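You operate a simulated robot arm through the tools that you are given. There is no shell and no other tool. Be economical: measure what you need, move in short steps, check, and stop when the job is done.

The job below is to be done with a simulated two-armed robot. You get a single attempt, and the scene is never put back.

Task
Hold the floor strainer on the top of the exit table steady with one hand and put the sieve from the end of the island top in it with the other.
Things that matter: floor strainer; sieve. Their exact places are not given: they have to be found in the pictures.

The check looks at the end state, three seconds after you hand in, the way a careful person would. Anything else that was tipped, shoved, dropped, spilled or broken makes it a failure.

Robot
Two 7-joint arms with three-finger grippers on one trunk, on a base that drives. Base frame: it is fixed to the floor where the robot stands at the start and does not move with it; the origin is under the middle of the robot, x ahead of it, y to its left, z up. Units: mm, rad, N and s.
The left shoulder is at the start at [70, 146, 1187], the right one opposite. With the tool pointing down near the work surface each hand reaches from about 260 to 680 mm from the robot's upright axis, wherever it stands, measured 20 degrees to its own side. Places, roughly: floor strainer (13x13x5 cm) [500, -2400, 900]. Payload 2.2 kg a hand.
Tool frame (each hand has its own): the origin (TCP) lies between the finger pads and is the grasp point; the fingertips stand 28 mm ahead of it; z points along the fingers, y is the line along which they close. The gripper opens to 102 mm. The gripper's body begins 71 mm behind the TCP.
Orientation is that of the tool frame in the base frame, as [roll, pitch, yaw] about the fixed x, y, z axes, in that order (R = Rz(yaw) Ry(pitch) Rx(roll)). With the fingers straight down and closing along the base's y, the tool's x points along the base's -x, its y along +y and its z along -z.

Tools
- The arms move only by the tool send_rows. It takes "left_series", "right_series" or both (then of equal length, played together; a hand with none holds still); each is a list of rows, each a list of 3 entries, a list of its own where there are three numbers: the shift along the tool's x, y, z in units of 50 mm (1.0 is 50 mm), then the turn, a rotation vector about the tool's x, y, z in units of 4 degrees (1.0 is 4 degrees), then the gripper command, from -1 (shut) to 1 (fully open), values between in proportion. In form: [[[x, y, z], [ax, ay, az], gripper], ...]. A call has 1 to 12 rows; each row shifts and turns the commanded pose from where the row before left it, along the tool's axes as they then stand. A call with a number of a shift or a turn outside -1 to 1 is refused whole. A row lasts 0.2 s, in which the tool goes at most 50 mm and 0.15 rad; a call with a longer step from one row to the next is refused whole, and so is a gripper value outside its range. Where a pose cannot be reached the arm comes as near as it can. A force on the tool above 40 N (or 10 N above the force at the start of the call, whichever is more), or a blocked arm, ends the call early, and 0.2 s more pass. Each finger halts on what it meets, pressing with about 36 N; the grip force reading is that of the motor and also rises with nothing between the fingers. The clock runs only during rows and for 0.2 s after the last one: add rows that do not move to give the fingers time. The reply holds the time, the measured pose of the TCP, the force on the tool along the base axes, the opening and the grip force, in the units named above and with some noise, with the torque about the TCP (base axes, N m) and any sound that the robot's microphone picked up.
- Cameras (640 x 400 px; columns grow to the right, rows downward): "scene" is now at [134.6, -7.9, 1404.7]; the picture's right is [-0.10, -0.99, 0.00], its down [-0.66, 0.07, -0.75] and it looks along [0.74, -0.08, -0.66] (base axes); focal length 294 px, centre (320, 200). "left" rides on the left gripper at [72, 38, -86] in its tool frame; the picture's right is [-0.47, 0.89, 0.00], its down [-0.60, -0.32, -0.73] and it looks along [-0.65, -0.34, 0.68] (tool axes); focal length 256 px, centre (320, 200). "right" rides on the right gripper at [69, 44, -86] in its tool frame; the picture's right is [-0.53, 0.84, 0.00], its down [-0.58, -0.37, -0.73] and it looks along [-0.62, -0.39, 0.68] (tool axes); focal length 256 px, centre (320, 200).
- snapshot(camera): a new picture of that camera. It takes no simulated time.
- lift_body(by): slides the trunk up (or, below 0, down) by that many mm; the arms and the scene camera ride with it, the base frame stays. It gives what a move gives, with no picture.
- base_move(legs): drives the robot by 1 to 6 legs, each [ahead, left, turn to the left] in mm, mm and rad, along the robot's own axes; the way and the turn of a leg run together, so that a leg with both is an arc; at most 1500 mm and 3.142 rad a leg. The arms and the cameras ride along, it lands a little off, and it stops where it bumps. It gives what a move gives.
- aim_head(pan, tilt): turns the head with the scene camera to pan (to the left, within 1.501 rad either way) and tilt (down, from -0.506 to 1.204), counted from straight ahead of the robot. It gives what a move gives.
- measure_at(camera, pixels): there is no depth. For up to 12 entries [column, row, z] of the newest picture of that camera ("zoom" is the newest enlarged one), the place [x, y] in the base frame at which the ray of that pixel passes the height z, good to about 2 mm. It takes no simulated time.
- enlarge(camera, box): a new picture of the part [left, top, right, bottom] of that camera's present view, enlarged. It takes no simulated time.
- close_job(): hands the job in; it is judged then, once.

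Keep the steps short. Do not move on a guess: measure, check each grasp and each placing, and mend mistakes. In all there are 80 turns and 70 pictures (those below and enlarged ones count). Leave the grippers open and the arms clear of the work at the hand-in unless told otherwise, and finish with a single line.

The tools are called after "Request:" as name(argument=value, ...) on one line, values as JSON. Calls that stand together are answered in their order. send_rows: Moves the arms, as the interface text tells. Its arguments: {"type":"object","properties":{"left_series":{"type":"array","items":{"type":"array"}},"right_series":{"type":"array","items":{"type":"array"}}},"required":[]} The other tools are called the same way: lift_body (by) slides the trunk up or down; base_move (legs) drives the base; aim_head (pan, tilt) turns the head that bears the scene camera; snapshot (camera) takes a picture; measure_at (camera, pixels) gives the place at which the rays of pixels pass given heights; enlarge (camera, box) takes an enlarged picture of a part of a camera's view; close_job () hands the job in.

At the start:

```text
t: 0.0
left_ee_pos: [504.5, 269.3, 1059.9]
left_tcp_rot: [-3.141, 0.0, -3.139]
left_contact_force: [-0.3, 0.2, 0.9]
left_moment: [-0.03, 0.01, 0.01]
left_grip_width: 101.7
left_grip_force: 0.0
right_ee_pos: [433.1, -177.2, 1143.8]
right_tcp_rot: [3.141, 0.0, 3.141]
right_contact_force: [-0.1, 0.2, 0.8]
right_moment: [0.02, 0.0, 0.01]
right_grip_width: 102.3
right_grip_force: 0.1
trunk travel left (down, up): [-725.0, 215.0]
robot x, y, heading: [-2.5, -1.2, 0.003]
head pan, tilt: [-0.101, 0.726]
```

scene: 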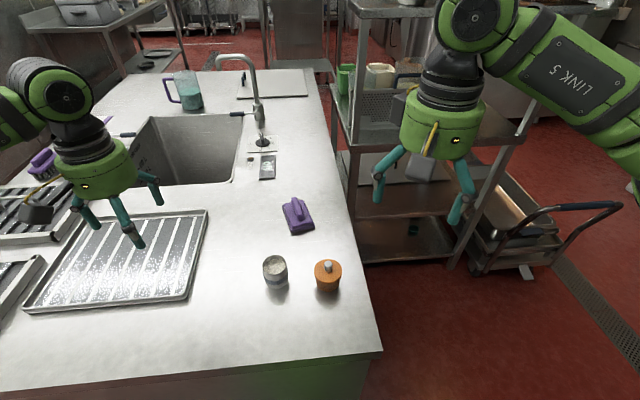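
right: 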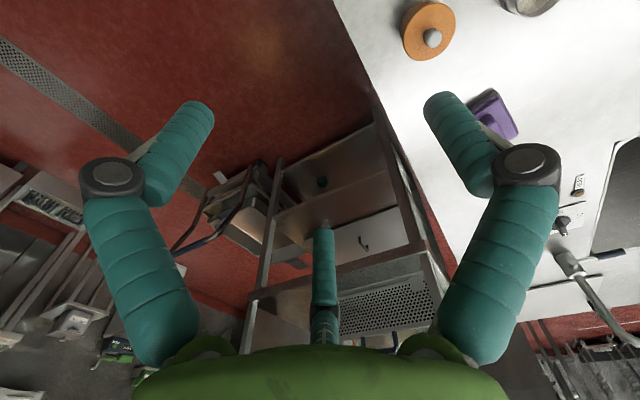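
left: 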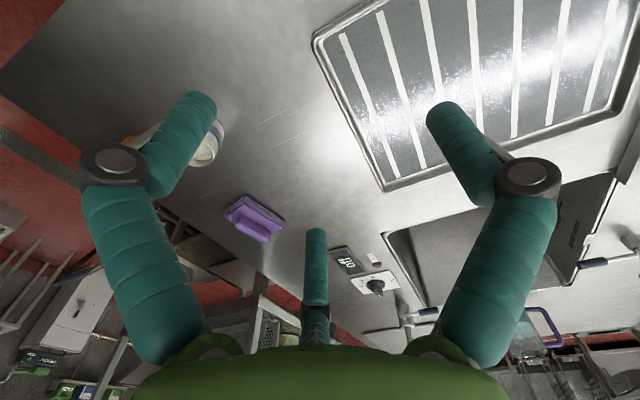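

I see a grey cup-like thing at (275,270), an orange one at (328,275), and a purple one at (297,215) at the island's end. I'll enlarge these to find the sieve.

Request:
enlarge(camera="scene", box=[230, 180, 390, 310])

Request:
aim_head(pan=-1.4, tilt=0.3)

Request:
snapshot(camera="scene")

```text
3.08 times, centred on (310, 245) of scene
```

zoom: 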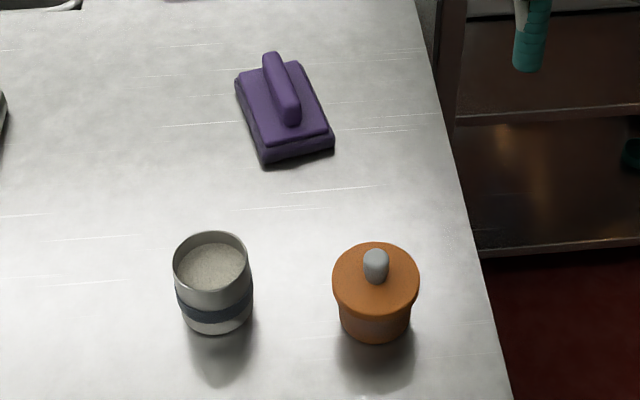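

```text
t: 1.5
left_ee_pos: [506.1, 268.6, 1059.0]
left_tcp_rot: [3.141, -0.001, -3.139]
left_contact_force: [-0.3, 0.4, 1.1]
left_moment: [-0.03, 0.04, 0.02]
left_grip_width: 101.9
left_grip_force: 0.1
right_ee_pos: [432.1, -178.3, 1143.6]
right_tcp_rot: [-3.141, 0.0, -3.141]
right_contact_force: [0.0, -0.4, 0.0]
right_moment: [-0.01, -0.02, -0.01]
right_grip_width: 102.1
right_grip_force: 0.1
trunk travel left (down, up): [-725.0, 215.0]
robot x, y, heading: [2.4, -2.2, 0.002]
head pan, tilt: [-1.4, 0.3]
```

```text
65 pictures are left
```

scene: 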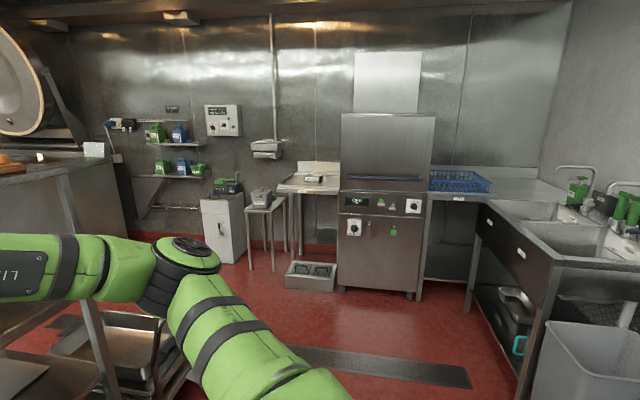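

The exit table looks to be at (313,180), beside the dish machine. I'll enlarge it, and look for other things as well.

Request:
enlarge(camera="scene", box=[200, 140, 360, 240])

Request:
aim_head(pan=-0.2, tilt=1.0)

Request:
snapshot(camera="scene")

```text
4.00 times, centred on (280, 190) of scene
```

zoom: 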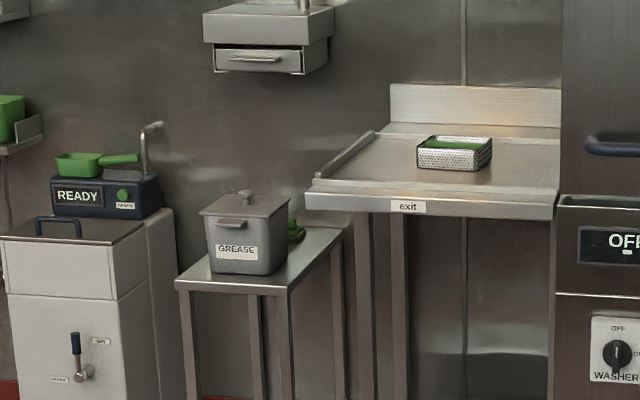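

```text
t: 2.9
left_ee_pos: [505.3, 269.1, 1060.5]
left_tcp_rot: [3.14, -0.002, -3.139]
left_contact_force: [-0.5, -0.2, -0.4]
left_moment: [0.01, 0.02, 0.02]
left_grip_width: 101.8
left_grip_force: 0.1
right_ee_pos: [432.4, -178.0, 1144.8]
right_tcp_rot: [3.142, 0.0, 3.14]
right_contact_force: [0.4, -0.4, 0.5]
right_moment: [0.0, 0.03, 0.0]
right_grip_width: 102.2
right_grip_force: 0.0
trunk travel left (down, up): [-725.0, 215.0]
robot x, y, heading: [2.9, 2.6, 0.002]
head pan, tilt: [-0.201, 1.0]
```

```text
63 pictures are left
```

scene: 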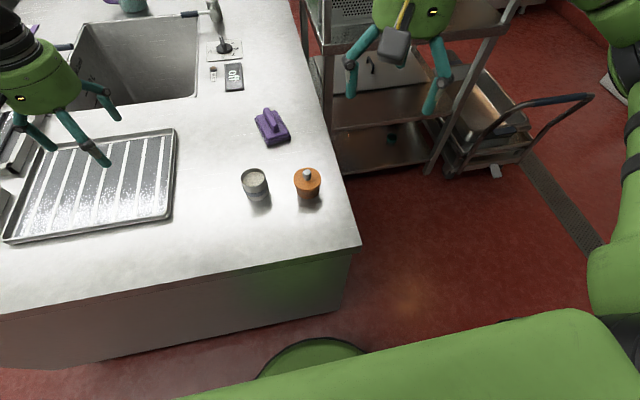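

The strainer is the perforated square basket on the exit table. Next, a close look at the grey and orange things, and the far end of the island.

Request:
enlarge(camera="scene", box=[230, 155, 330, 217])

Request:
aim_head(pan=0.3, tilt=0.5)

Request:
snapshot(camera="scene")

```text
6.40 times, centred on (280, 186) of scene
```

zoom: 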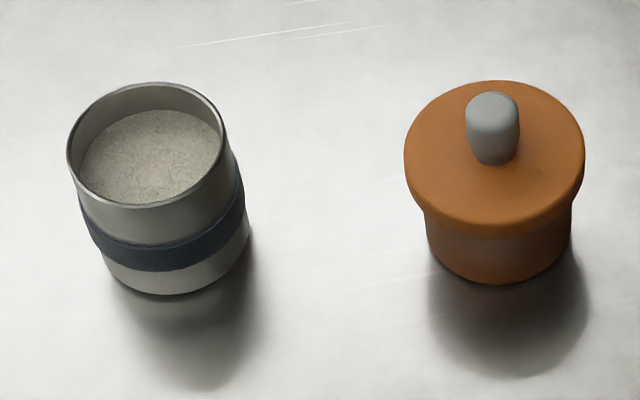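

```text
t: 3.8
left_ee_pos: [504.1, 268.5, 1059.8]
left_tcp_rot: [-3.142, 0.0, -3.14]
left_contact_force: [0.6, 0.6, 0.1]
left_moment: [0.04, -0.02, -0.05]
left_grip_width: 101.9
left_grip_force: 0.0
right_ee_pos: [432.5, -177.0, 1144.7]
right_tcp_rot: [3.14, 0.001, 3.14]
right_contact_force: [-0.3, -0.6, 0.5]
right_moment: [0.02, 0.02, 0.03]
right_grip_width: 101.8
right_grip_force: 0.1
trunk travel left (down, up): [-725.0, 215.0]
robot x, y, heading: [1.2, 1.4, 0.0]
head pan, tilt: [0.3, 0.499]
```

```text
61 pictures are left
```

scene: 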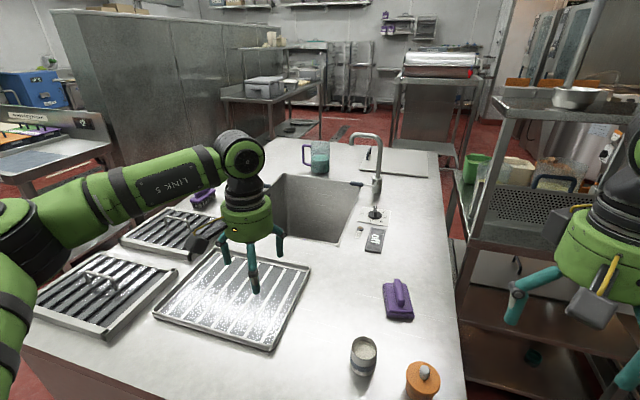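

Best candidate for the sieve is the steel cylinder with a meshed bottom and a dark band. I'll move the right hand out over it for a close view; first measure it (rim and base pixels) in this picture.

Request:
measure_at(camera="scene", pixels=[[363, 350, 900], [363, 350, 970], [362, 370, 900], [422, 380, 950], [420, 395, 900], [350, 349, 970], [377, 349, 970], [399, 300, 900], [468, 399, 900], [286, 348, 900], [310, 266, 900]])

Request:
aim_head(pan=-0.15, tilt=0.85)

Request:
enlarge(camera="right", box=[380, 0, 640, 160])

```text
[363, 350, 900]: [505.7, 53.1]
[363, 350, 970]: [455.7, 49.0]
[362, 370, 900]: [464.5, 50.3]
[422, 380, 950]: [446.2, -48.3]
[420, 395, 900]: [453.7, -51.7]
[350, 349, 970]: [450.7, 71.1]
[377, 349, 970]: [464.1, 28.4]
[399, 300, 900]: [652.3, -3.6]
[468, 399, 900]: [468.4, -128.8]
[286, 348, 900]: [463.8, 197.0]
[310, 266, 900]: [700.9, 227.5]
```

```text
t: 4.7
left_ee_pos: [505.6, 268.5, 1060.8]
left_tcp_rot: [-3.14, 0.0, -3.14]
left_contact_force: [0.8, 0.5, -0.5]
left_moment: [0.02, 0.0, -0.02]
left_grip_width: 102.1
left_grip_force: 0.0
right_ee_pos: [432.5, -178.7, 1144.1]
right_tcp_rot: [3.141, 0.0, -3.141]
right_contact_force: [0.5, 0.5, 0.5]
right_moment: [-0.04, -0.04, 0.0]
right_grip_width: 102.0
right_grip_force: 0.1
trunk travel left (down, up): [-725.0, 215.0]
robot x, y, heading: [1.0, 3.6, 0.002]
head pan, tilt: [-0.15, 0.85]
```

```text
2.46 times, centred on (510, 80) of right
```

zoom: 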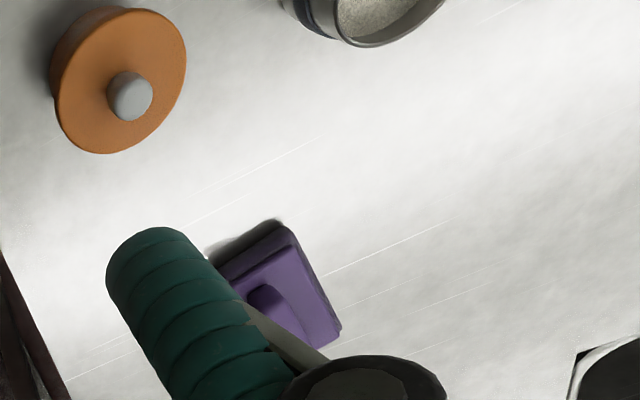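

Both views of the same points will give me heights. Taking fresh pictures of scene and left.

Request:
snapshot(camera="scene")

Request:
snapshot(camera="left")

Request:
enlarge(camera="scene", box=[230, 160, 350, 260])

Request:
enlarge(camera="left", box=[190, 80, 310, 260])

```text
59 pictures are left
```

scene: 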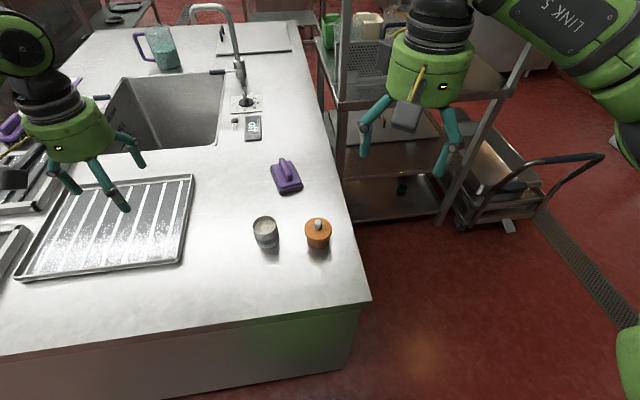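

```text
58 pictures are left
```

left: 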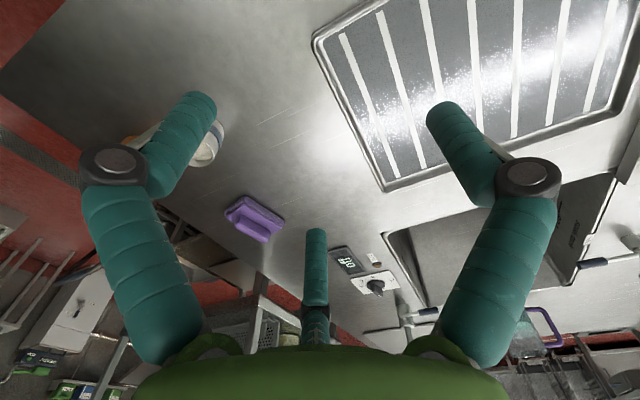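

```text
4.00 times, centred on (290, 210) of scene
```

zoom: 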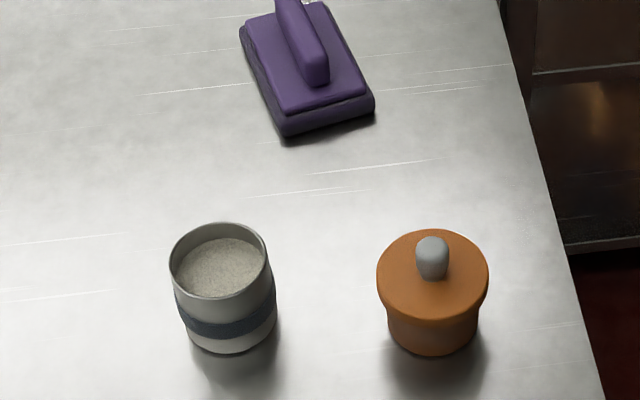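

```text
2.22 times, centred on (250, 170) of left
```

zoom: 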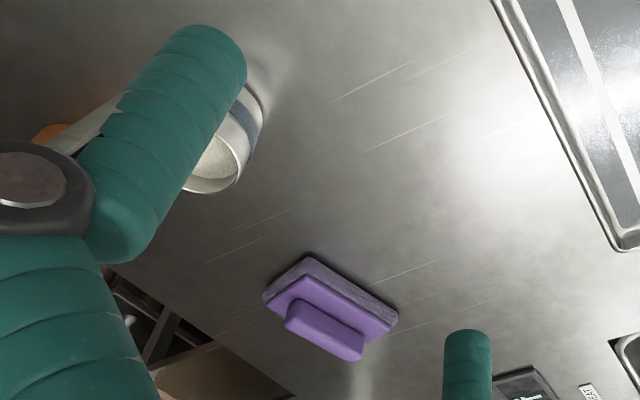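

I'll triangulate the tray corner (scene (193,175) = left (388,190)) at several heights, and likewise the other tray corner.

Request:
measure_at(camera="scene", pixels=[[194, 175, 880], [194, 175, 920], [183, 263, 880], [183, 263, 920]])

Request:
measure_at(camera="left", pixels=[[388, 191, 880], [388, 191, 920], [313, 38, 880], [313, 38, 920]])

Request:
measure_at(camera="zoom", pixels=[[262, 298, 880], [262, 298, 920], [398, 310, 880], [398, 310, 920]])

```text
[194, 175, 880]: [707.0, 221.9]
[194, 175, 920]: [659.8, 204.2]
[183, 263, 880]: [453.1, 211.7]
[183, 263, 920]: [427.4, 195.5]
```

```text
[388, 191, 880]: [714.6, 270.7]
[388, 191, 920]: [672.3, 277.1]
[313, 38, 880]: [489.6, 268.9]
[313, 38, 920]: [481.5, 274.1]
```

```text
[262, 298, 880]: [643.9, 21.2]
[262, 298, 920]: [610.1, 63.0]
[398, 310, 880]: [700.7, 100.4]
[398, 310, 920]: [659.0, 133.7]
```

Request:
measure_at(camera="scene", pixels=[[267.5, 248.3, 785], [252.5, 225.5, 850], [276.5, 225.5, 850], [265.5, 234.5, 850], [264.5, 215.8, 850], [304.3, 228.8, 840], [332, 228.8, 840], [318.3, 248.8, 785], [304, 187, 785], [280.5, 194, 785], [370, 300, 785]])

Request:
measure_at(camera="zoom", pixels=[[398, 310, 785], [262, 298, 785], [262, 98, 785], [215, 194, 850], [215, 194, 830], [252, 85, 785]])

```text
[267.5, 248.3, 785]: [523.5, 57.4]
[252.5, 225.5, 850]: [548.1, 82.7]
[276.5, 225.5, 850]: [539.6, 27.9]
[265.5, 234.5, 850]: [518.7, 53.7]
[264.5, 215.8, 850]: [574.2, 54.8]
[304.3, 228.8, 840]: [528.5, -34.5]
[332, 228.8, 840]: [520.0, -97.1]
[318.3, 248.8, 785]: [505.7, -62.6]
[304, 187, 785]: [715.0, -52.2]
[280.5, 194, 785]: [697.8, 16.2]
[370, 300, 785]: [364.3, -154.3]
```

```text
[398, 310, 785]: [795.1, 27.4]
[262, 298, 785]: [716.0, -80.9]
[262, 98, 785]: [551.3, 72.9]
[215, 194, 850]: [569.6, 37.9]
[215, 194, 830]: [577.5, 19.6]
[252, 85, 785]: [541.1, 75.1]
```

The island top is at about z 785; the sieve's centre is near (547, 55), about 55 mm wide, rim near 850. I bring the left hand above it (z 960) and look.

Request:
send_rows(left_series=[[[-0.168, -0.856, 0.4], [0, 0, 0], 0.8], [[-0.168, -0.856, 0.4], [0, 0, 0], 0.7], [[-0.168, -0.856, 0.4], [0, 0, 0], 0.7], [[-0.168, -0.856, 0.4], [0, 0, 0], 0.7], [[-0.168, -0.856, 0.4], [0, 0, 0], 0.7], [[0, 0, 0], [0, 0, 0], 0.7]])

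Request:
snapshot(camera="left")

Request:
snapshot(camera="scene")

```text
t: 6.1
left_ee_pos: [549.3, 54.4, 962.3]
left_tcp_rot: [-3.139, -0.001, -3.139]
left_contact_force: [-0.2, 0.2, 0.8]
left_moment: [-0.01, 0.0, 0.01]
left_grip_width: 86.6
left_grip_force: 0.1
right_ee_pos: [431.0, -176.5, 1144.0]
right_tcp_rot: [-3.14, -0.001, 3.141]
right_contact_force: [-0.1, -0.5, 0.5]
right_moment: [-0.02, -0.01, 0.01]
right_grip_width: 101.9
right_grip_force: 0.0
trunk travel left (down, up): [-725.0, 215.0]
robot x, y, heading: [2.3, 1.7, 0.003]
head pan, tilt: [-0.15, 0.85]
```

```text
55 pictures are left
```

left: 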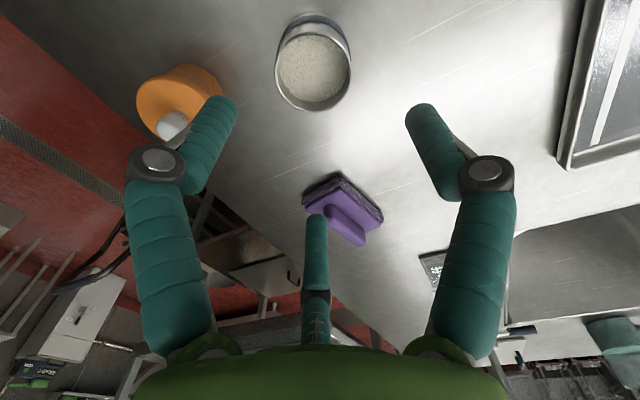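

```text
54 pictures are left
```

scene: 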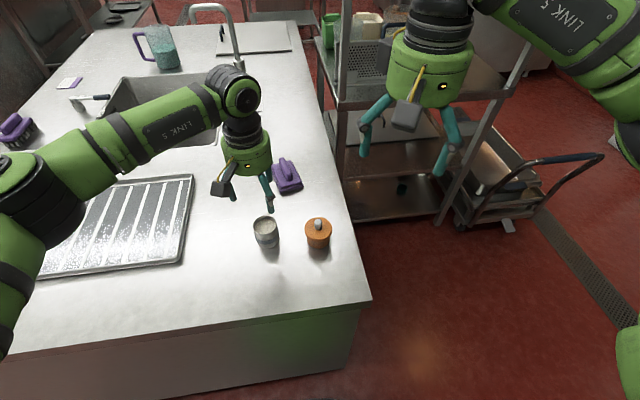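

The open rim is seen in the wrist picture with its centre near (313,70). I measure it there, plus the rear finger's tip at (316,217) and the purple brush.

Request:
enlarge(camera="left", box=[250, 0, 410, 100])

Request:
measure_at(camera="left", pixels=[[275, 73, 850], [351, 68, 850], [313, 110, 850], [313, 110, 835], [316, 217, 935], [316, 217, 980], [225, 98, 935], [420, 104, 935], [318, 14, 785]])

Request:
measure_at(camera="scene", pixels=[[265.5, 234.5, 850], [264.5, 215.8, 850], [265.5, 234.5, 835], [264.5, 215.8, 835]])

```text
4.00 times, centred on (330, 50) of left
```

zoom: 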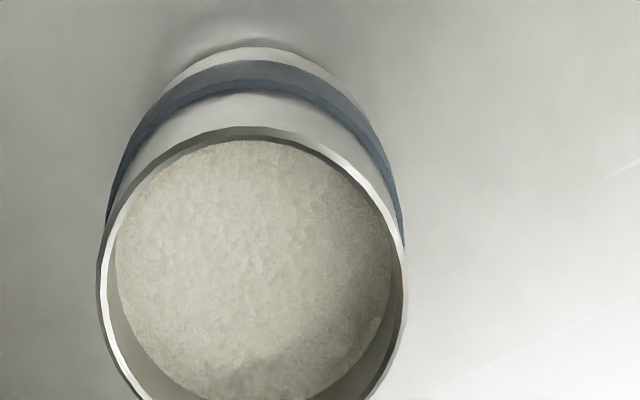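

```text
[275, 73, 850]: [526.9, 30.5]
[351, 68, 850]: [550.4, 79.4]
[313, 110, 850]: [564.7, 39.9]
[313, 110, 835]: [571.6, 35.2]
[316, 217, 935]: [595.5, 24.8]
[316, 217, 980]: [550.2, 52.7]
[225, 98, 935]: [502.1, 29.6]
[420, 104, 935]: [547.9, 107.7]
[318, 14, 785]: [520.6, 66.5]
```

```text
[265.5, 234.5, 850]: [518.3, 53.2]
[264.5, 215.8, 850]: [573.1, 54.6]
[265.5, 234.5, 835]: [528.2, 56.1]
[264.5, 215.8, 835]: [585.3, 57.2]
```

Before grasping I want to be sure which is the sieve. I'll zoom the orange piece, and zoom tightly on the strainer from here.

Request:
enlarge(camera="left", box=[120, 50, 250, 150])

Request:
aim_head(pan=-1.4, tilt=0.3)

Request:
enlarge(camera="scene", box=[294, 166, 334, 191])

Request:
aim_head(pan=-0.15, tilt=0.85)

Request:
enlarge(camera="scene", box=[245, 205, 341, 265])

```text
4.00 times, centred on (185, 100) of left
```

zoom: 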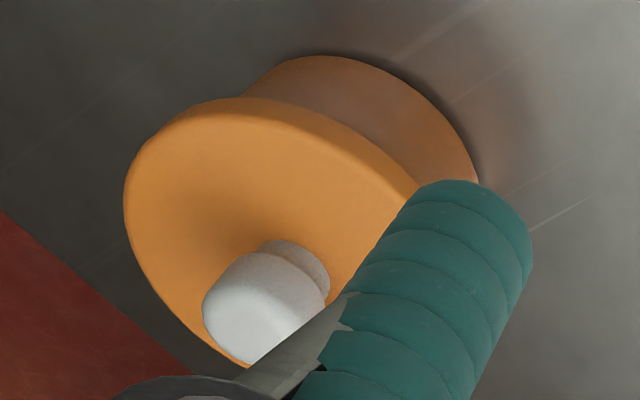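

```text
t: 7.5
left_ee_pos: [549.3, 53.6, 961.9]
left_tcp_rot: [-3.141, -0.002, -3.139]
left_contact_force: [-0.1, -0.1, 0.2]
left_moment: [-0.02, -0.01, 0.0]
left_grip_width: 86.5
left_grip_force: 0.1
right_ee_pos: [432.7, -179.4, 1145.0]
right_tcp_rot: [3.141, 0.0, -3.141]
right_contact_force: [-0.6, -0.1, -0.3]
right_moment: [0.0, 0.01, 0.01]
right_grip_width: 102.1
right_grip_force: 0.0
trunk travel left (down, up): [-725.0, 215.0]
robot x, y, heading: [1.3, -3.7, 0.003]
head pan, tilt: [-1.4, 0.3]
```

```text
16.00 times, centred on (314, 178) of scene
```

zoom: 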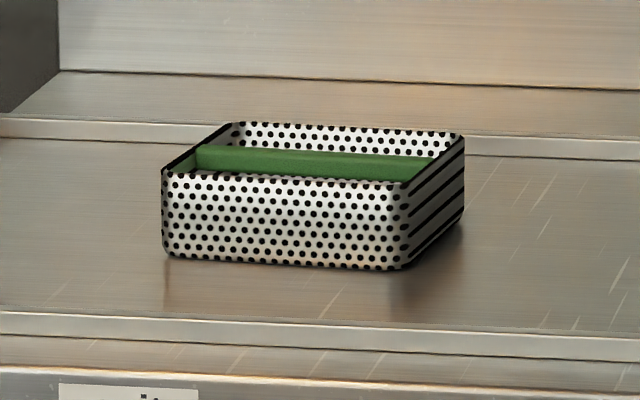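

```text
t: 9.0
left_ee_pos: [548.6, 53.2, 961.3]
left_tcp_rot: [-3.141, 0.0, -3.14]
left_contact_force: [1.0, 0.3, 0.5]
left_moment: [0.02, -0.01, 0.02]
left_grip_width: 86.7
left_grip_force: 0.1
right_ee_pos: [431.7, -177.0, 1144.6]
right_tcp_rot: [-3.141, 0.0, -3.14]
right_contact_force: [0.3, 0.3, 0.0]
right_moment: [0.01, 0.0, 0.01]
right_grip_width: 101.8
right_grip_force: 0.0
trunk travel left (down, up): [-725.0, 215.0]
robot x, y, heading: [2.2, -0.5, -0.005]
head pan, tilt: [-0.15, 0.85]
```

```text
6.67 times, centred on (293, 235) of scene
```

zoom: 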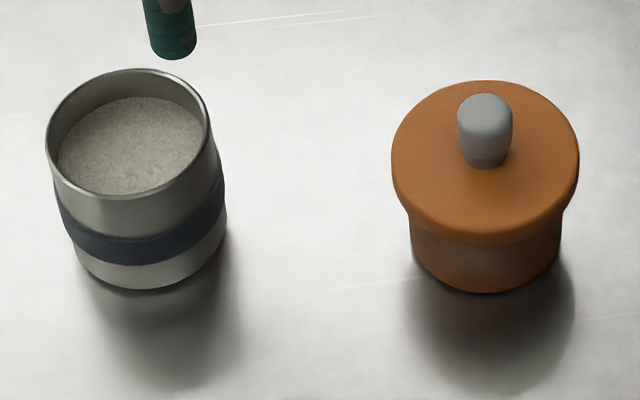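

The strainer is a perforated basket with a green divider. The orange piece is solid (a plug or lid); the steel cylinder with the inset mesh is the sieve. I lower the left hand around it, centre about (542,54), to TCP z 850.

Request:
send_rows(left_series=[[[0.05, 0, 0.75], [0, 0, 0], 0.8], [[0.05, 0, 0.75], [0, 0, 0], 0.8], [[0.04, 0, 0.4], [0, 0, 0], 0.8], [[0, 0, 0.3], [0, 0, 0], 0.8], [[0, 0, 0], [0, 0, 0], 0.8]])

Request:
snapshot(camera="left")

Request:
enlarge(camera="scene", box=[210, 170, 350, 260])

```text
t: 10.2
left_ee_pos: [541.7, 52.8, 851.1]
left_tcp_rot: [3.14, 0.0, -3.14]
left_contact_force: [-0.2, 0.7, 0.2]
left_moment: [-0.01, 0.0, -0.01]
left_grip_width: 91.6
left_grip_force: 0.0
right_ee_pos: [433.0, -177.8, 1144.4]
right_tcp_rot: [-3.141, 0.001, -3.141]
right_contact_force: [0.2, -0.3, 0.8]
right_moment: [-0.01, 0.0, -0.03]
right_grip_width: 101.7
right_grip_force: 0.0
trunk travel left (down, up): [-725.0, 215.0]
robot x, y, heading: [0.5, -1.4, 0.002]
head pan, tilt: [-0.15, 0.85]
```

```text
49 pictures are left
```

left: 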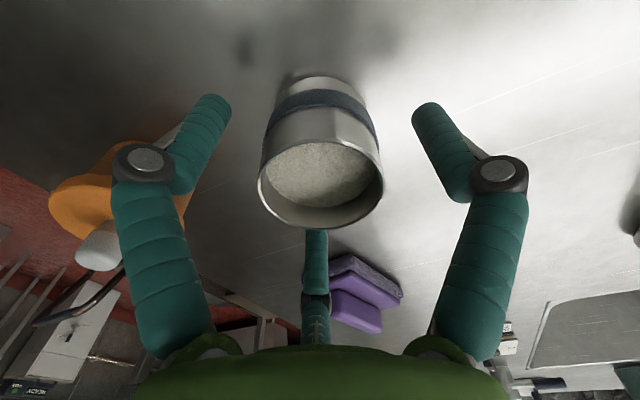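

```text
4.44 times, centred on (280, 215) of scene
```

zoom: 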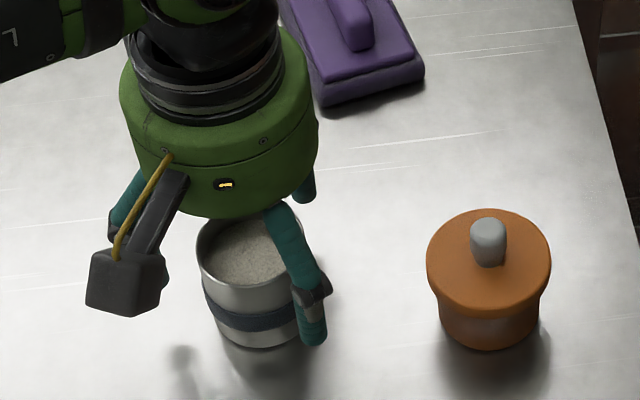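

The sieve sits between the fingers (column 320). I check the centring by measuring the rim at (257,180), (383,180), (320,229).

Request:
measure_at(camera="left", pixels=[[257, 182, 850], [384, 177, 850], [322, 229, 850], [322, 229, 860], [257, 182, 860], [384, 177, 860], [318, 76, 785]])

```text
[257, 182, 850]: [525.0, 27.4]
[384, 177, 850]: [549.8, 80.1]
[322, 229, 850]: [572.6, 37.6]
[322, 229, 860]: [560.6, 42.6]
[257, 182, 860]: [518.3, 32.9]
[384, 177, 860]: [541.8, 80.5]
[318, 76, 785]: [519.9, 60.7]
```

The centre comes out near (541,53): well aligned. I lower 6 mm and close.

Request:
send_rows(left_series=[[[0, 0, 0.12], [0, 0, 0], 0.8], [[0, 0, 0], [0, 0, 0], 0.3], [[0, 0, 0], [0, 0, 0], 0], [[0, 0, 0], [0, 0, 0], -0.3], [[0, 0, 0], [0, 0, 0], -0.5], [[0, 0, 0], [0, 0, 0], -0.5]])

Request:
snapshot(camera="left")

```text
t: 11.6
left_ee_pos: [540.8, 53.6, 843.5]
left_tcp_rot: [3.14, -0.001, -3.14]
left_contact_force: [-0.4, 0.6, -0.7]
left_moment: [0.02, 0.01, 0.02]
left_grip_width: 54.6
left_grip_force: 36.0
right_ee_pos: [433.5, -178.4, 1144.8]
right_tcp_rot: [-3.14, 0.001, -3.142]
right_contact_force: [0.5, 1.2, 0.7]
right_moment: [0.0, -0.01, 0.01]
right_grip_width: 102.1
right_grip_force: 0.1
trunk travel left (down, up): [-725.0, 215.0]
robot x, y, heading: [0.3, 2.7, 0.0]
head pan, tilt: [-0.15, 0.85]
```

```text
47 pictures are left
```

left: 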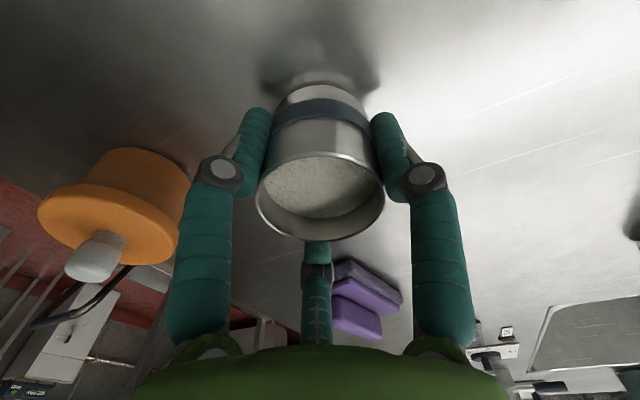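

Held at 54.6 mm. I lift it straight up 150 mm and check.

Request:
send_rows(left_series=[[[0, 0, -0.4], [0, 0, 0], -0.5], [[0, 0, -0.8], [0, 0, 0], -0.5], [[0, 0, -0.8], [0, 0, 0], -0.5], [[0, 0, -0.8], [0, 0, 0], -0.5], [[0, 0, -0.6], [0, 0, 0], -0.5], [[0, 0, 0], [0, 0, 0], -0.5]])

Request:
snapshot(camera="left")

Request:
snapshot(camera="scene")

```text
t: 13.0
left_ee_pos: [538.5, 57.0, 1015.3]
left_tcp_rot: [-3.141, 0.0, -3.14]
left_contact_force: [-0.2, 0.1, -1.6]
left_moment: [-0.02, 0.01, 0.01]
left_grip_width: 54.6
left_grip_force: 36.2
right_ee_pos: [433.8, -177.3, 1143.6]
right_tcp_rot: [3.14, -0.002, -3.141]
right_contact_force: [0.0, 0.0, 0.0]
right_moment: [0.03, 0.02, -0.01]
right_grip_width: 102.1
right_grip_force: 0.0
trunk travel left (down, up): [-725.0, 215.0]
robot x, y, heading: [0.1, 2.4, 0.005]
head pan, tilt: [-0.15, 0.85]
```

```text
46 pictures are left
```

left: 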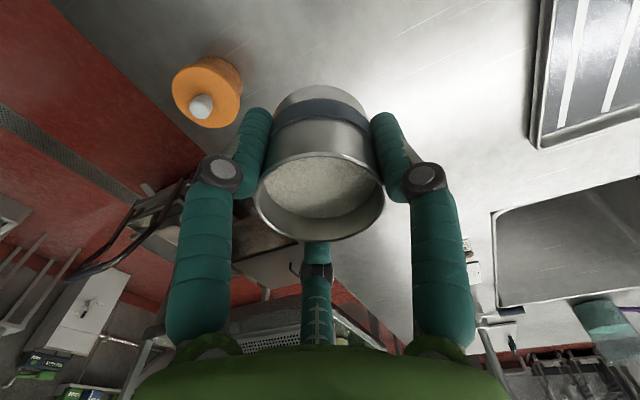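

```text
45 pictures are left
```

scene: 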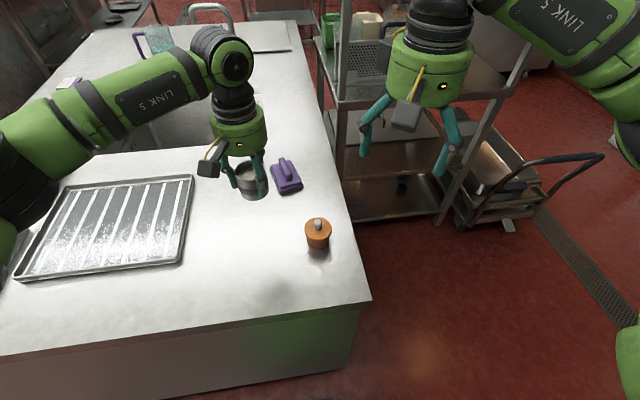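

The sieve is held, upright. Before driving I measure the rack and trolley footprints on the floor: rack post (437,222), trolley front (460,228), drain, island edge.

Request:
measure_at(camera="scene", pixels=[[437, 225, 0], [355, 222, 100], [465, 230, 50], [510, 232, 50], [604, 155, 500], [500, 15, 900], [320, 75, 900], [372, 298, 785], [345, 375, 0]])

Request:
aim_head(pan=-1.3, tilt=0.8)

Request:
snapshot(camera="scene")

```text
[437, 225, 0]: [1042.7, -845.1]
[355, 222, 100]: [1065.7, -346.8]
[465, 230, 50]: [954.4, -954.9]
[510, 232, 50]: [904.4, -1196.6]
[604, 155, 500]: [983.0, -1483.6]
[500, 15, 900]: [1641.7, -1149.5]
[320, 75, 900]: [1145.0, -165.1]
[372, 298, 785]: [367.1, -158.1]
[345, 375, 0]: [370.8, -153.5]
```

```text
t: 14.3
left_ee_pos: [537.4, 55.8, 1015.5]
left_tcp_rot: [3.14, 0.0, -3.139]
left_contact_force: [0.1, -0.3, -1.3]
left_moment: [0.01, 0.02, 0.01]
left_grip_width: 54.4
left_grip_force: 36.0
right_ee_pos: [432.9, -177.9, 1144.4]
right_tcp_rot: [-3.14, -0.002, 3.14]
right_contact_force: [0.1, 0.6, 0.1]
right_moment: [0.01, -0.02, -0.01]
right_grip_width: 101.7
right_grip_force: 0.1
trunk travel left (down, up): [-725.0, 215.0]
robot x, y, heading: [1.8, -2.0, -0.004]
head pan, tilt: [-1.3, 0.799]
```

```text
44 pictures are left
```

scene: 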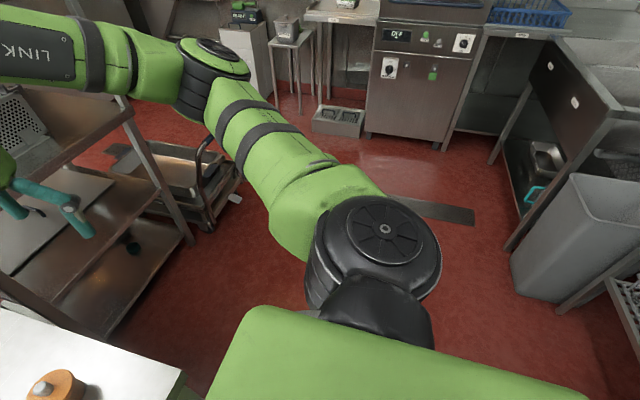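

Request:
measure_at(camera="scene", pixels=[[548, 302, 0], [512, 250, 0], [505, 248, 0], [580, 170, 600], [313, 131, 0], [358, 138, 0], [368, 135, 0], [436, 150, 0], [300, 108, 0], [320, 100, 0], [346, 20, 880], [212, 228, 50]])

```text
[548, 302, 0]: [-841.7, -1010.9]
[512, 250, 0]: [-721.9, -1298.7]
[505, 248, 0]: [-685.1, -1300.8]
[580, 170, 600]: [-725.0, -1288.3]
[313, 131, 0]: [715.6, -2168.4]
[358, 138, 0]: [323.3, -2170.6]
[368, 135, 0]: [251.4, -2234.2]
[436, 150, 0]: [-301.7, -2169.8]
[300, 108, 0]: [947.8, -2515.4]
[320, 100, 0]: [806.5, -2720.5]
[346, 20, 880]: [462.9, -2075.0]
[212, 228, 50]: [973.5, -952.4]
```

The way is clear: rack at x≥950, y>-850; bin at x<-680; exit table front near y -2075. I drive: 700 right, turn right 90°, 600 ahead, 400 left, then look.

Request:
base_move(legs=[[-60, -700, 0], [0, 0, -1.571], [600, 0, 0], [0, 420, 0]])

Request:
aim_head(pan=0.0, tilt=0.45)

Request:
snapshot(camera="scene")

```text
t: 27.1
left_ee_pos: [413.6, -1836.1, 1015.5]
left_tcp_rot: [-3.141, 0.001, 1.581]
left_contact_force: [0.5, 0.4, -1.3]
left_moment: [0.01, 0.0, -0.03]
left_grip_width: 54.6
left_grip_force: 36.0
right_ee_pos: [178.0, -1733.5, 1144.4]
right_tcp_rot: [3.139, -0.001, 1.578]
right_contact_force: [-0.3, 0.1, -0.1]
right_moment: [-0.01, 0.04, -0.01]
right_grip_width: 102.4
right_grip_force: 0.2
trunk travel left (down, up): [-725.0, 215.0]
robot x, y, heading: [351.6, -1298.0, -1.564]
head pan, tilt: [-1.3, 0.799]
```

```text
t: 28.6
left_ee_pos: [413.3, -1836.1, 1013.7]
left_tcp_rot: [3.141, 0.0, 1.582]
left_contact_force: [0.5, 0.0, -1.5]
left_moment: [0.01, 0.01, 0.02]
left_grip_width: 54.4
left_grip_force: 36.1
right_ee_pos: [180.1, -1733.1, 1143.6]
right_tcp_rot: [-3.141, 0.001, 1.58]
right_contact_force: [0.4, -0.7, -1.0]
right_moment: [0.0, 0.01, 0.0]
right_grip_width: 101.9
right_grip_force: 0.2
trunk travel left (down, up): [-725.0, 215.0]
robot x, y, heading: [356.0, -1297.6, -1.56]
head pan, tilt: [0.0, 0.45]
```

```text
43 pictures are left
```

scene: 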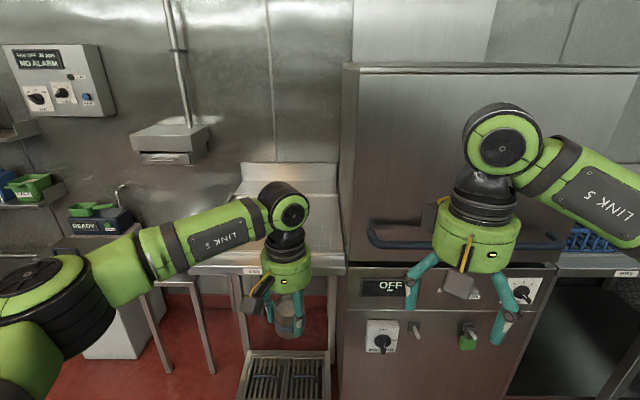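

The dish machine is to the right and the left hand hides the strainer. I move left 170 mm and look again, more downward.

Request:
base_move(legs=[[0, 180, 0]])

Request:
aim_head(pan=0.0, tilt=0.45)

Request:
snapshot(camera="scene")

Request:
snapshot(camera="left")

```text
t: 30.1
left_ee_pos: [596.8, -1834.3, 1015.3]
left_tcp_rot: [3.14, 0.002, 1.579]
left_contact_force: [-0.5, -0.2, -1.4]
left_moment: [0.0, -0.01, 0.01]
left_grip_width: 54.4
left_grip_force: 35.8
right_ee_pos: [362.2, -1730.2, 1143.4]
right_tcp_rot: [3.14, 0.0, 1.58]
right_contact_force: [-0.5, -0.7, 0.3]
right_moment: [-0.02, -0.04, 0.03]
right_grip_width: 102.0
right_grip_force: 0.0
trunk travel left (down, up): [-725.0, 215.0]
robot x, y, heading: [535.1, -1295.2, -1.56]
head pan, tilt: [0.0, 0.45]
```

```text
t: 30.7
left_ee_pos: [597.5, -1834.5, 1014.9]
left_tcp_rot: [-3.14, 0.0, 1.581]
left_contact_force: [-0.6, 0.8, -2.0]
left_moment: [0.03, 0.0, 0.01]
left_grip_width: 54.3
left_grip_force: 36.5
right_ee_pos: [363.8, -1731.1, 1144.7]
right_tcp_rot: [-3.141, 0.001, 1.579]
right_contact_force: [-0.1, 0.3, 1.0]
right_moment: [-0.01, -0.04, -0.02]
right_grip_width: 102.1
right_grip_force: 0.0
trunk travel left (down, up): [-725.0, 215.0]
robot x, y, heading: [537.3, -1298.5, -1.563]
head pan, tilt: [0.0, 0.45]
```

```text
42 pictures are left
```

scene: 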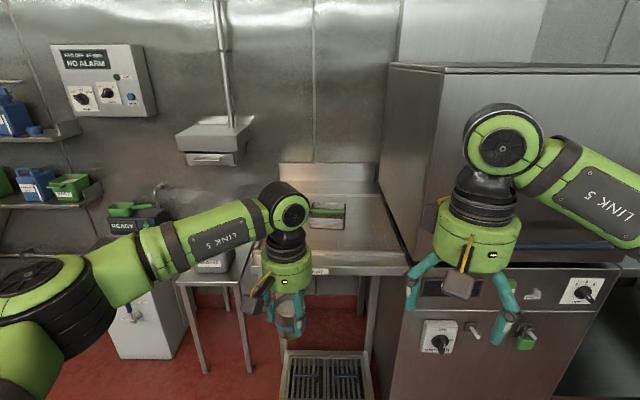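

```text
41 pictures are left
```

left: 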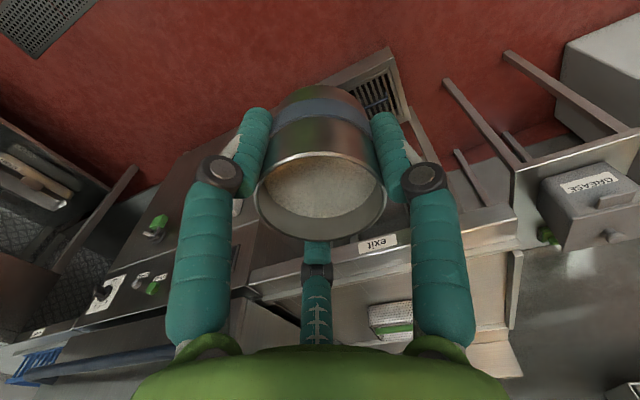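

The strainer is visible in the scene picture at (327,215) and in the left picture at (390,320). I enlarge both to triangulate.

Request:
enlarge(camera="left", box=[340, 220, 420, 345])

Request:
measure_at(camera="zoom", pixels=[[320, 200, 800]])

Request:
enlarge(camera="scene", box=[290, 190, 370, 280])

```text
3.20 times, centred on (380, 282) of left
```

zoom: 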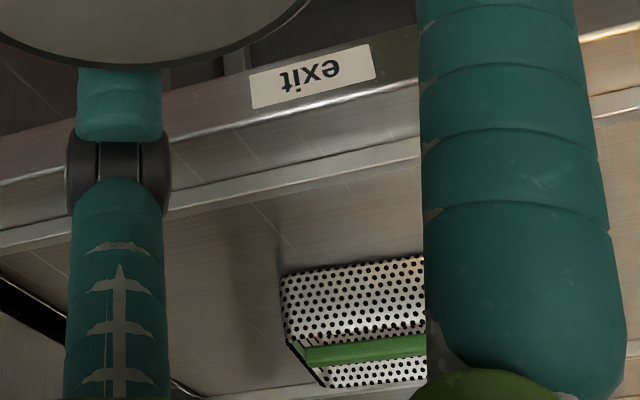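

```text
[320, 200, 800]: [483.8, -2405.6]
```

```text
4.44 times, centred on (330, 235) of scene
```

zoom: 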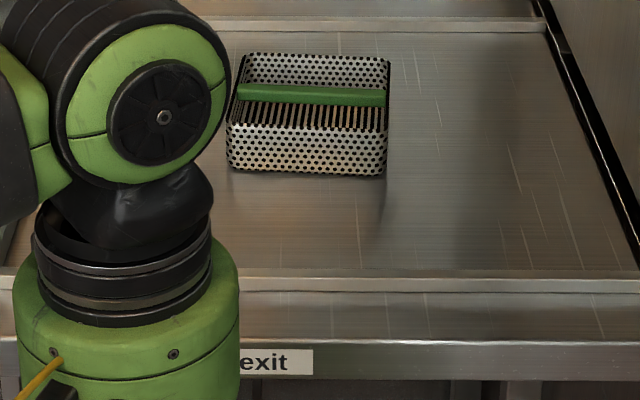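

Request:
measure_at(camera="left", pixels=[[359.1, 253.7, 800], [359.1, 253.7, 900], [367.8, 305.8, 800], [367.8, 305.8, 900], [370, 330, 850], [370, 330, 950]])

Request:
measure_at(camera="scene", pixels=[[328.4, 268.5, 800], [328.4, 268.5, 900], [344.6, 229.8, 800], [344.6, 229.8, 900], [345, 219, 850], [345, 219, 950]])

```text
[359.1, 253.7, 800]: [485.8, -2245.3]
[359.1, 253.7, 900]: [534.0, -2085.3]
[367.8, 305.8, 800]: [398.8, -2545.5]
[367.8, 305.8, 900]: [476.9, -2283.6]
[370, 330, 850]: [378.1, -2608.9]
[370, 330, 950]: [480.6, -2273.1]
```

```text
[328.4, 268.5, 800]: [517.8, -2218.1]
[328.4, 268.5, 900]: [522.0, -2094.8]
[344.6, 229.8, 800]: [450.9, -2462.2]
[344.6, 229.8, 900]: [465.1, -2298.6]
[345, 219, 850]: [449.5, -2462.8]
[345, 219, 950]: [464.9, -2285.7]
```

The table top comes out at z≈883, table front y≈-2128; the strainer's near right bottom corner is near (463,-2325). Before driving in I shift both hands left 90 mm (away from the dish machine) and raise the sieve 60 mm.

Request:
send_rows(left_series=[[[0, 0.45, -0.3], [0, 0, 0], -0.5], [[0, 0.45, -0.3], [0, 0, 0], -0.5], [[0, 0.45, -0.3], [0, 0, 0], -0.5], [[0, 0.45, -0.3], [0, 0, 0], -0.5], [[0, 0, 0], [0, 0, 0], -0.5]], right_series=[[[0.2, 0.4, 0], [0, 0, 0], 1], [[0.2, 0.4, 0], [0, 0, 0], 1], [[0.2, 0.4, 0], [0, 0, 0], 1], [[0.2, 0.4, 0], [0, 0, 0], 1], [[0, 0, 0], [0, 0, 0], 1]])

Request:
base_move(legs=[[300, 0, 0]])

Request:
aim_head(pan=0.0, tilt=0.7)

Request:
snapshot(camera="scene")

```text
t: 31.9
left_ee_pos: [687.8, -1837.8, 1072.9]
left_tcp_rot: [3.14, 0.0, 1.582]
left_contact_force: [-0.6, 0.8, -1.4]
left_moment: [0.0, 0.0, -0.01]
left_grip_width: 54.7
left_grip_force: 35.7
right_ee_pos: [441.4, -1690.4, 1141.7]
right_tcp_rot: [3.14, -0.001, 1.58]
right_contact_force: [-0.3, 0.1, 0.2]
right_moment: [0.02, -0.04, -0.01]
right_grip_width: 101.9
right_grip_force: 0.1
trunk travel left (down, up): [-725.0, 215.0]
robot x, y, heading: [539.0, -1298.0, -1.564]
head pan, tilt: [0.0, 0.45]
```

```text
t: 34.0
left_ee_pos: [687.0, -2133.2, 1073.2]
left_tcp_rot: [3.141, 0.003, 1.577]
left_contact_force: [-0.7, 0.2, -0.4]
left_moment: [0.05, -0.03, -0.02]
left_grip_width: 54.5
left_grip_force: 35.9
right_ee_pos: [443.4, -1985.4, 1142.0]
right_tcp_rot: [3.14, 0.002, 1.576]
right_contact_force: [-0.2, 0.2, -0.1]
right_moment: [-0.02, 0.0, 0.0]
right_grip_width: 101.9
right_grip_force: 0.1
trunk travel left (down, up): [-725.0, 215.0]
robot x, y, heading: [540.6, -1593.0, -1.565]
head pan, tilt: [0.0, 0.45]
```

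```text
t: 34.7
left_ee_pos: [688.1, -2135.3, 1073.0]
left_tcp_rot: [3.141, 0.0, 1.578]
left_contact_force: [-0.3, 0.6, -1.2]
left_moment: [-0.01, -0.01, 0.0]
left_grip_width: 54.7
left_grip_force: 36.1
right_ee_pos: [443.6, -1986.1, 1142.5]
right_tcp_rot: [3.141, 0.0, 1.575]
right_contact_force: [-1.1, -0.5, -0.1]
right_moment: [0.01, -0.01, -0.01]
right_grip_width: 102.2
right_grip_force: 0.1
trunk travel left (down, up): [-725.0, 215.0]
robot x, y, heading: [541.8, -1593.6, -1.563]
head pan, tilt: [0.0, 0.7]
```

```text
38 pictures are left
```

scene: 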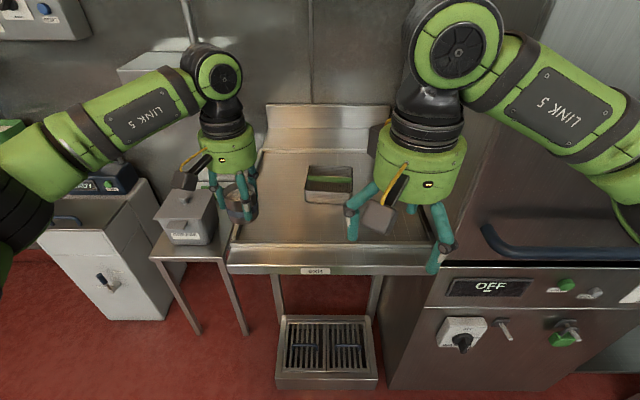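

The strainer stands at (330,183), the dish machine's side is close on the right. I'll stand more to the left and turned a bit right, so that the right forearm stays clear of the machine.

Request:
base_move(legs=[[100, 110, 0], [0, 0, -0.2]])

Request:
aim_head(pan=0.0, tilt=0.8)

Request:
snapshot(camera="scene")

```text
t: 36.8
left_ee_pos: [695.7, -2250.2, 1073.2]
left_tcp_rot: [3.142, 0.0, 1.385]
left_contact_force: [0.3, -0.1, -2.3]
left_moment: [0.01, -0.01, -0.01]
left_grip_width: 54.7
left_grip_force: 36.2
right_ee_pos: [484.5, -2059.0, 1141.9]
right_tcp_rot: [-3.14, -0.001, 1.383]
right_contact_force: [-0.1, -0.5, -0.4]
right_moment: [0.02, 0.02, 0.0]
right_grip_width: 102.0
right_grip_force: 0.0
trunk travel left (down, up): [-725.0, 215.0]
robot x, y, heading: [654.8, -1687.9, -1.758]
head pan, tilt: [0.0, 0.7]
```

```text
t: 37.5
left_ee_pos: [693.8, -2251.1, 1073.8]
left_tcp_rot: [3.141, 0.0, 1.386]
left_contact_force: [0.7, -0.6, -0.9]
left_moment: [0.04, 0.04, -0.05]
left_grip_width: 54.6
left_grip_force: 36.2
right_ee_pos: [484.5, -2058.3, 1141.8]
right_tcp_rot: [3.14, 0.0, 1.383]
right_contact_force: [0.3, -0.6, 0.5]
right_moment: [-0.02, 0.02, 0.03]
right_grip_width: 101.9
right_grip_force: 0.1
trunk travel left (down, up): [-725.0, 215.0]
robot x, y, heading: [654.8, -1695.2, -1.762]
head pan, tilt: [0.0, 0.799]
```

```text
37 pictures are left
```

scene: 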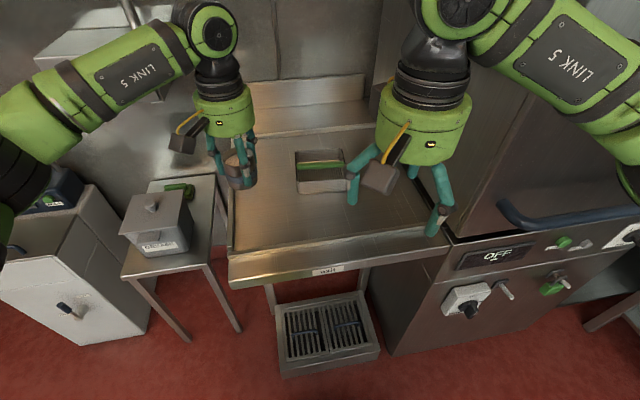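

Next I check the base's front against the table edge by looking straight down.

Request:
aim_head(pan=0.0, tilt=1.2)

Request:
snapshot(camera="scene")

```text
t: 38.4
left_ee_pos: [693.8, -2249.5, 1072.6]
left_tcp_rot: [3.141, -0.001, 1.388]
left_contact_force: [-0.4, -0.1, -2.4]
left_moment: [-0.01, -0.05, -0.01]
left_grip_width: 54.1
left_grip_force: 36.6
right_ee_pos: [484.7, -2057.9, 1142.2]
right_tcp_rot: [3.141, -0.001, 1.383]
right_contact_force: [0.1, 0.9, 0.1]
right_moment: [-0.01, 0.01, 0.0]
right_grip_width: 102.1
right_grip_force: 0.1
trunk travel left (down, up): [-725.0, 215.0]
robot x, y, heading: [653.5, -1691.5, -1.762]
head pan, tilt: [0.0, 1.201]
```

```text
36 pictures are left
```

scene: 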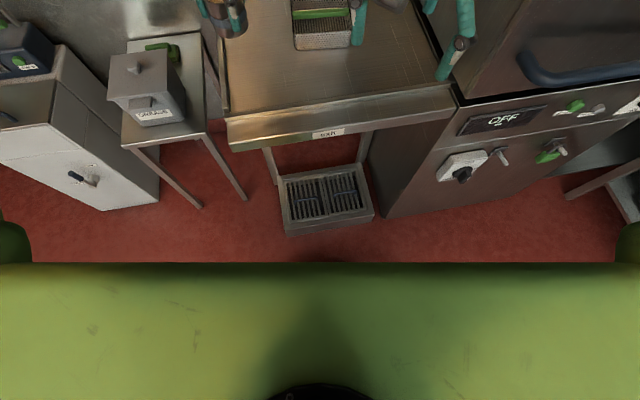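

Request:
measure_at(camera="scene", pixels=[[320, 262, 0], [320, 262, 300], [320, 262, 900], [320, 262, 1200], [30, 262, 1200], [30, 262, 300], [330, 232, 0], [330, 220, 80], [330, 140, 860], [205, 208, 0]])

```text
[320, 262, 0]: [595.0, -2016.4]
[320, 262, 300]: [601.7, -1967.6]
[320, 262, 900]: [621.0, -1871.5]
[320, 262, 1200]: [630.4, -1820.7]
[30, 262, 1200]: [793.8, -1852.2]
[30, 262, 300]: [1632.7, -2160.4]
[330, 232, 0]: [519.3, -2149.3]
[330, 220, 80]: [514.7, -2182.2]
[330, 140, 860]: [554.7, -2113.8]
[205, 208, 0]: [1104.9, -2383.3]
```

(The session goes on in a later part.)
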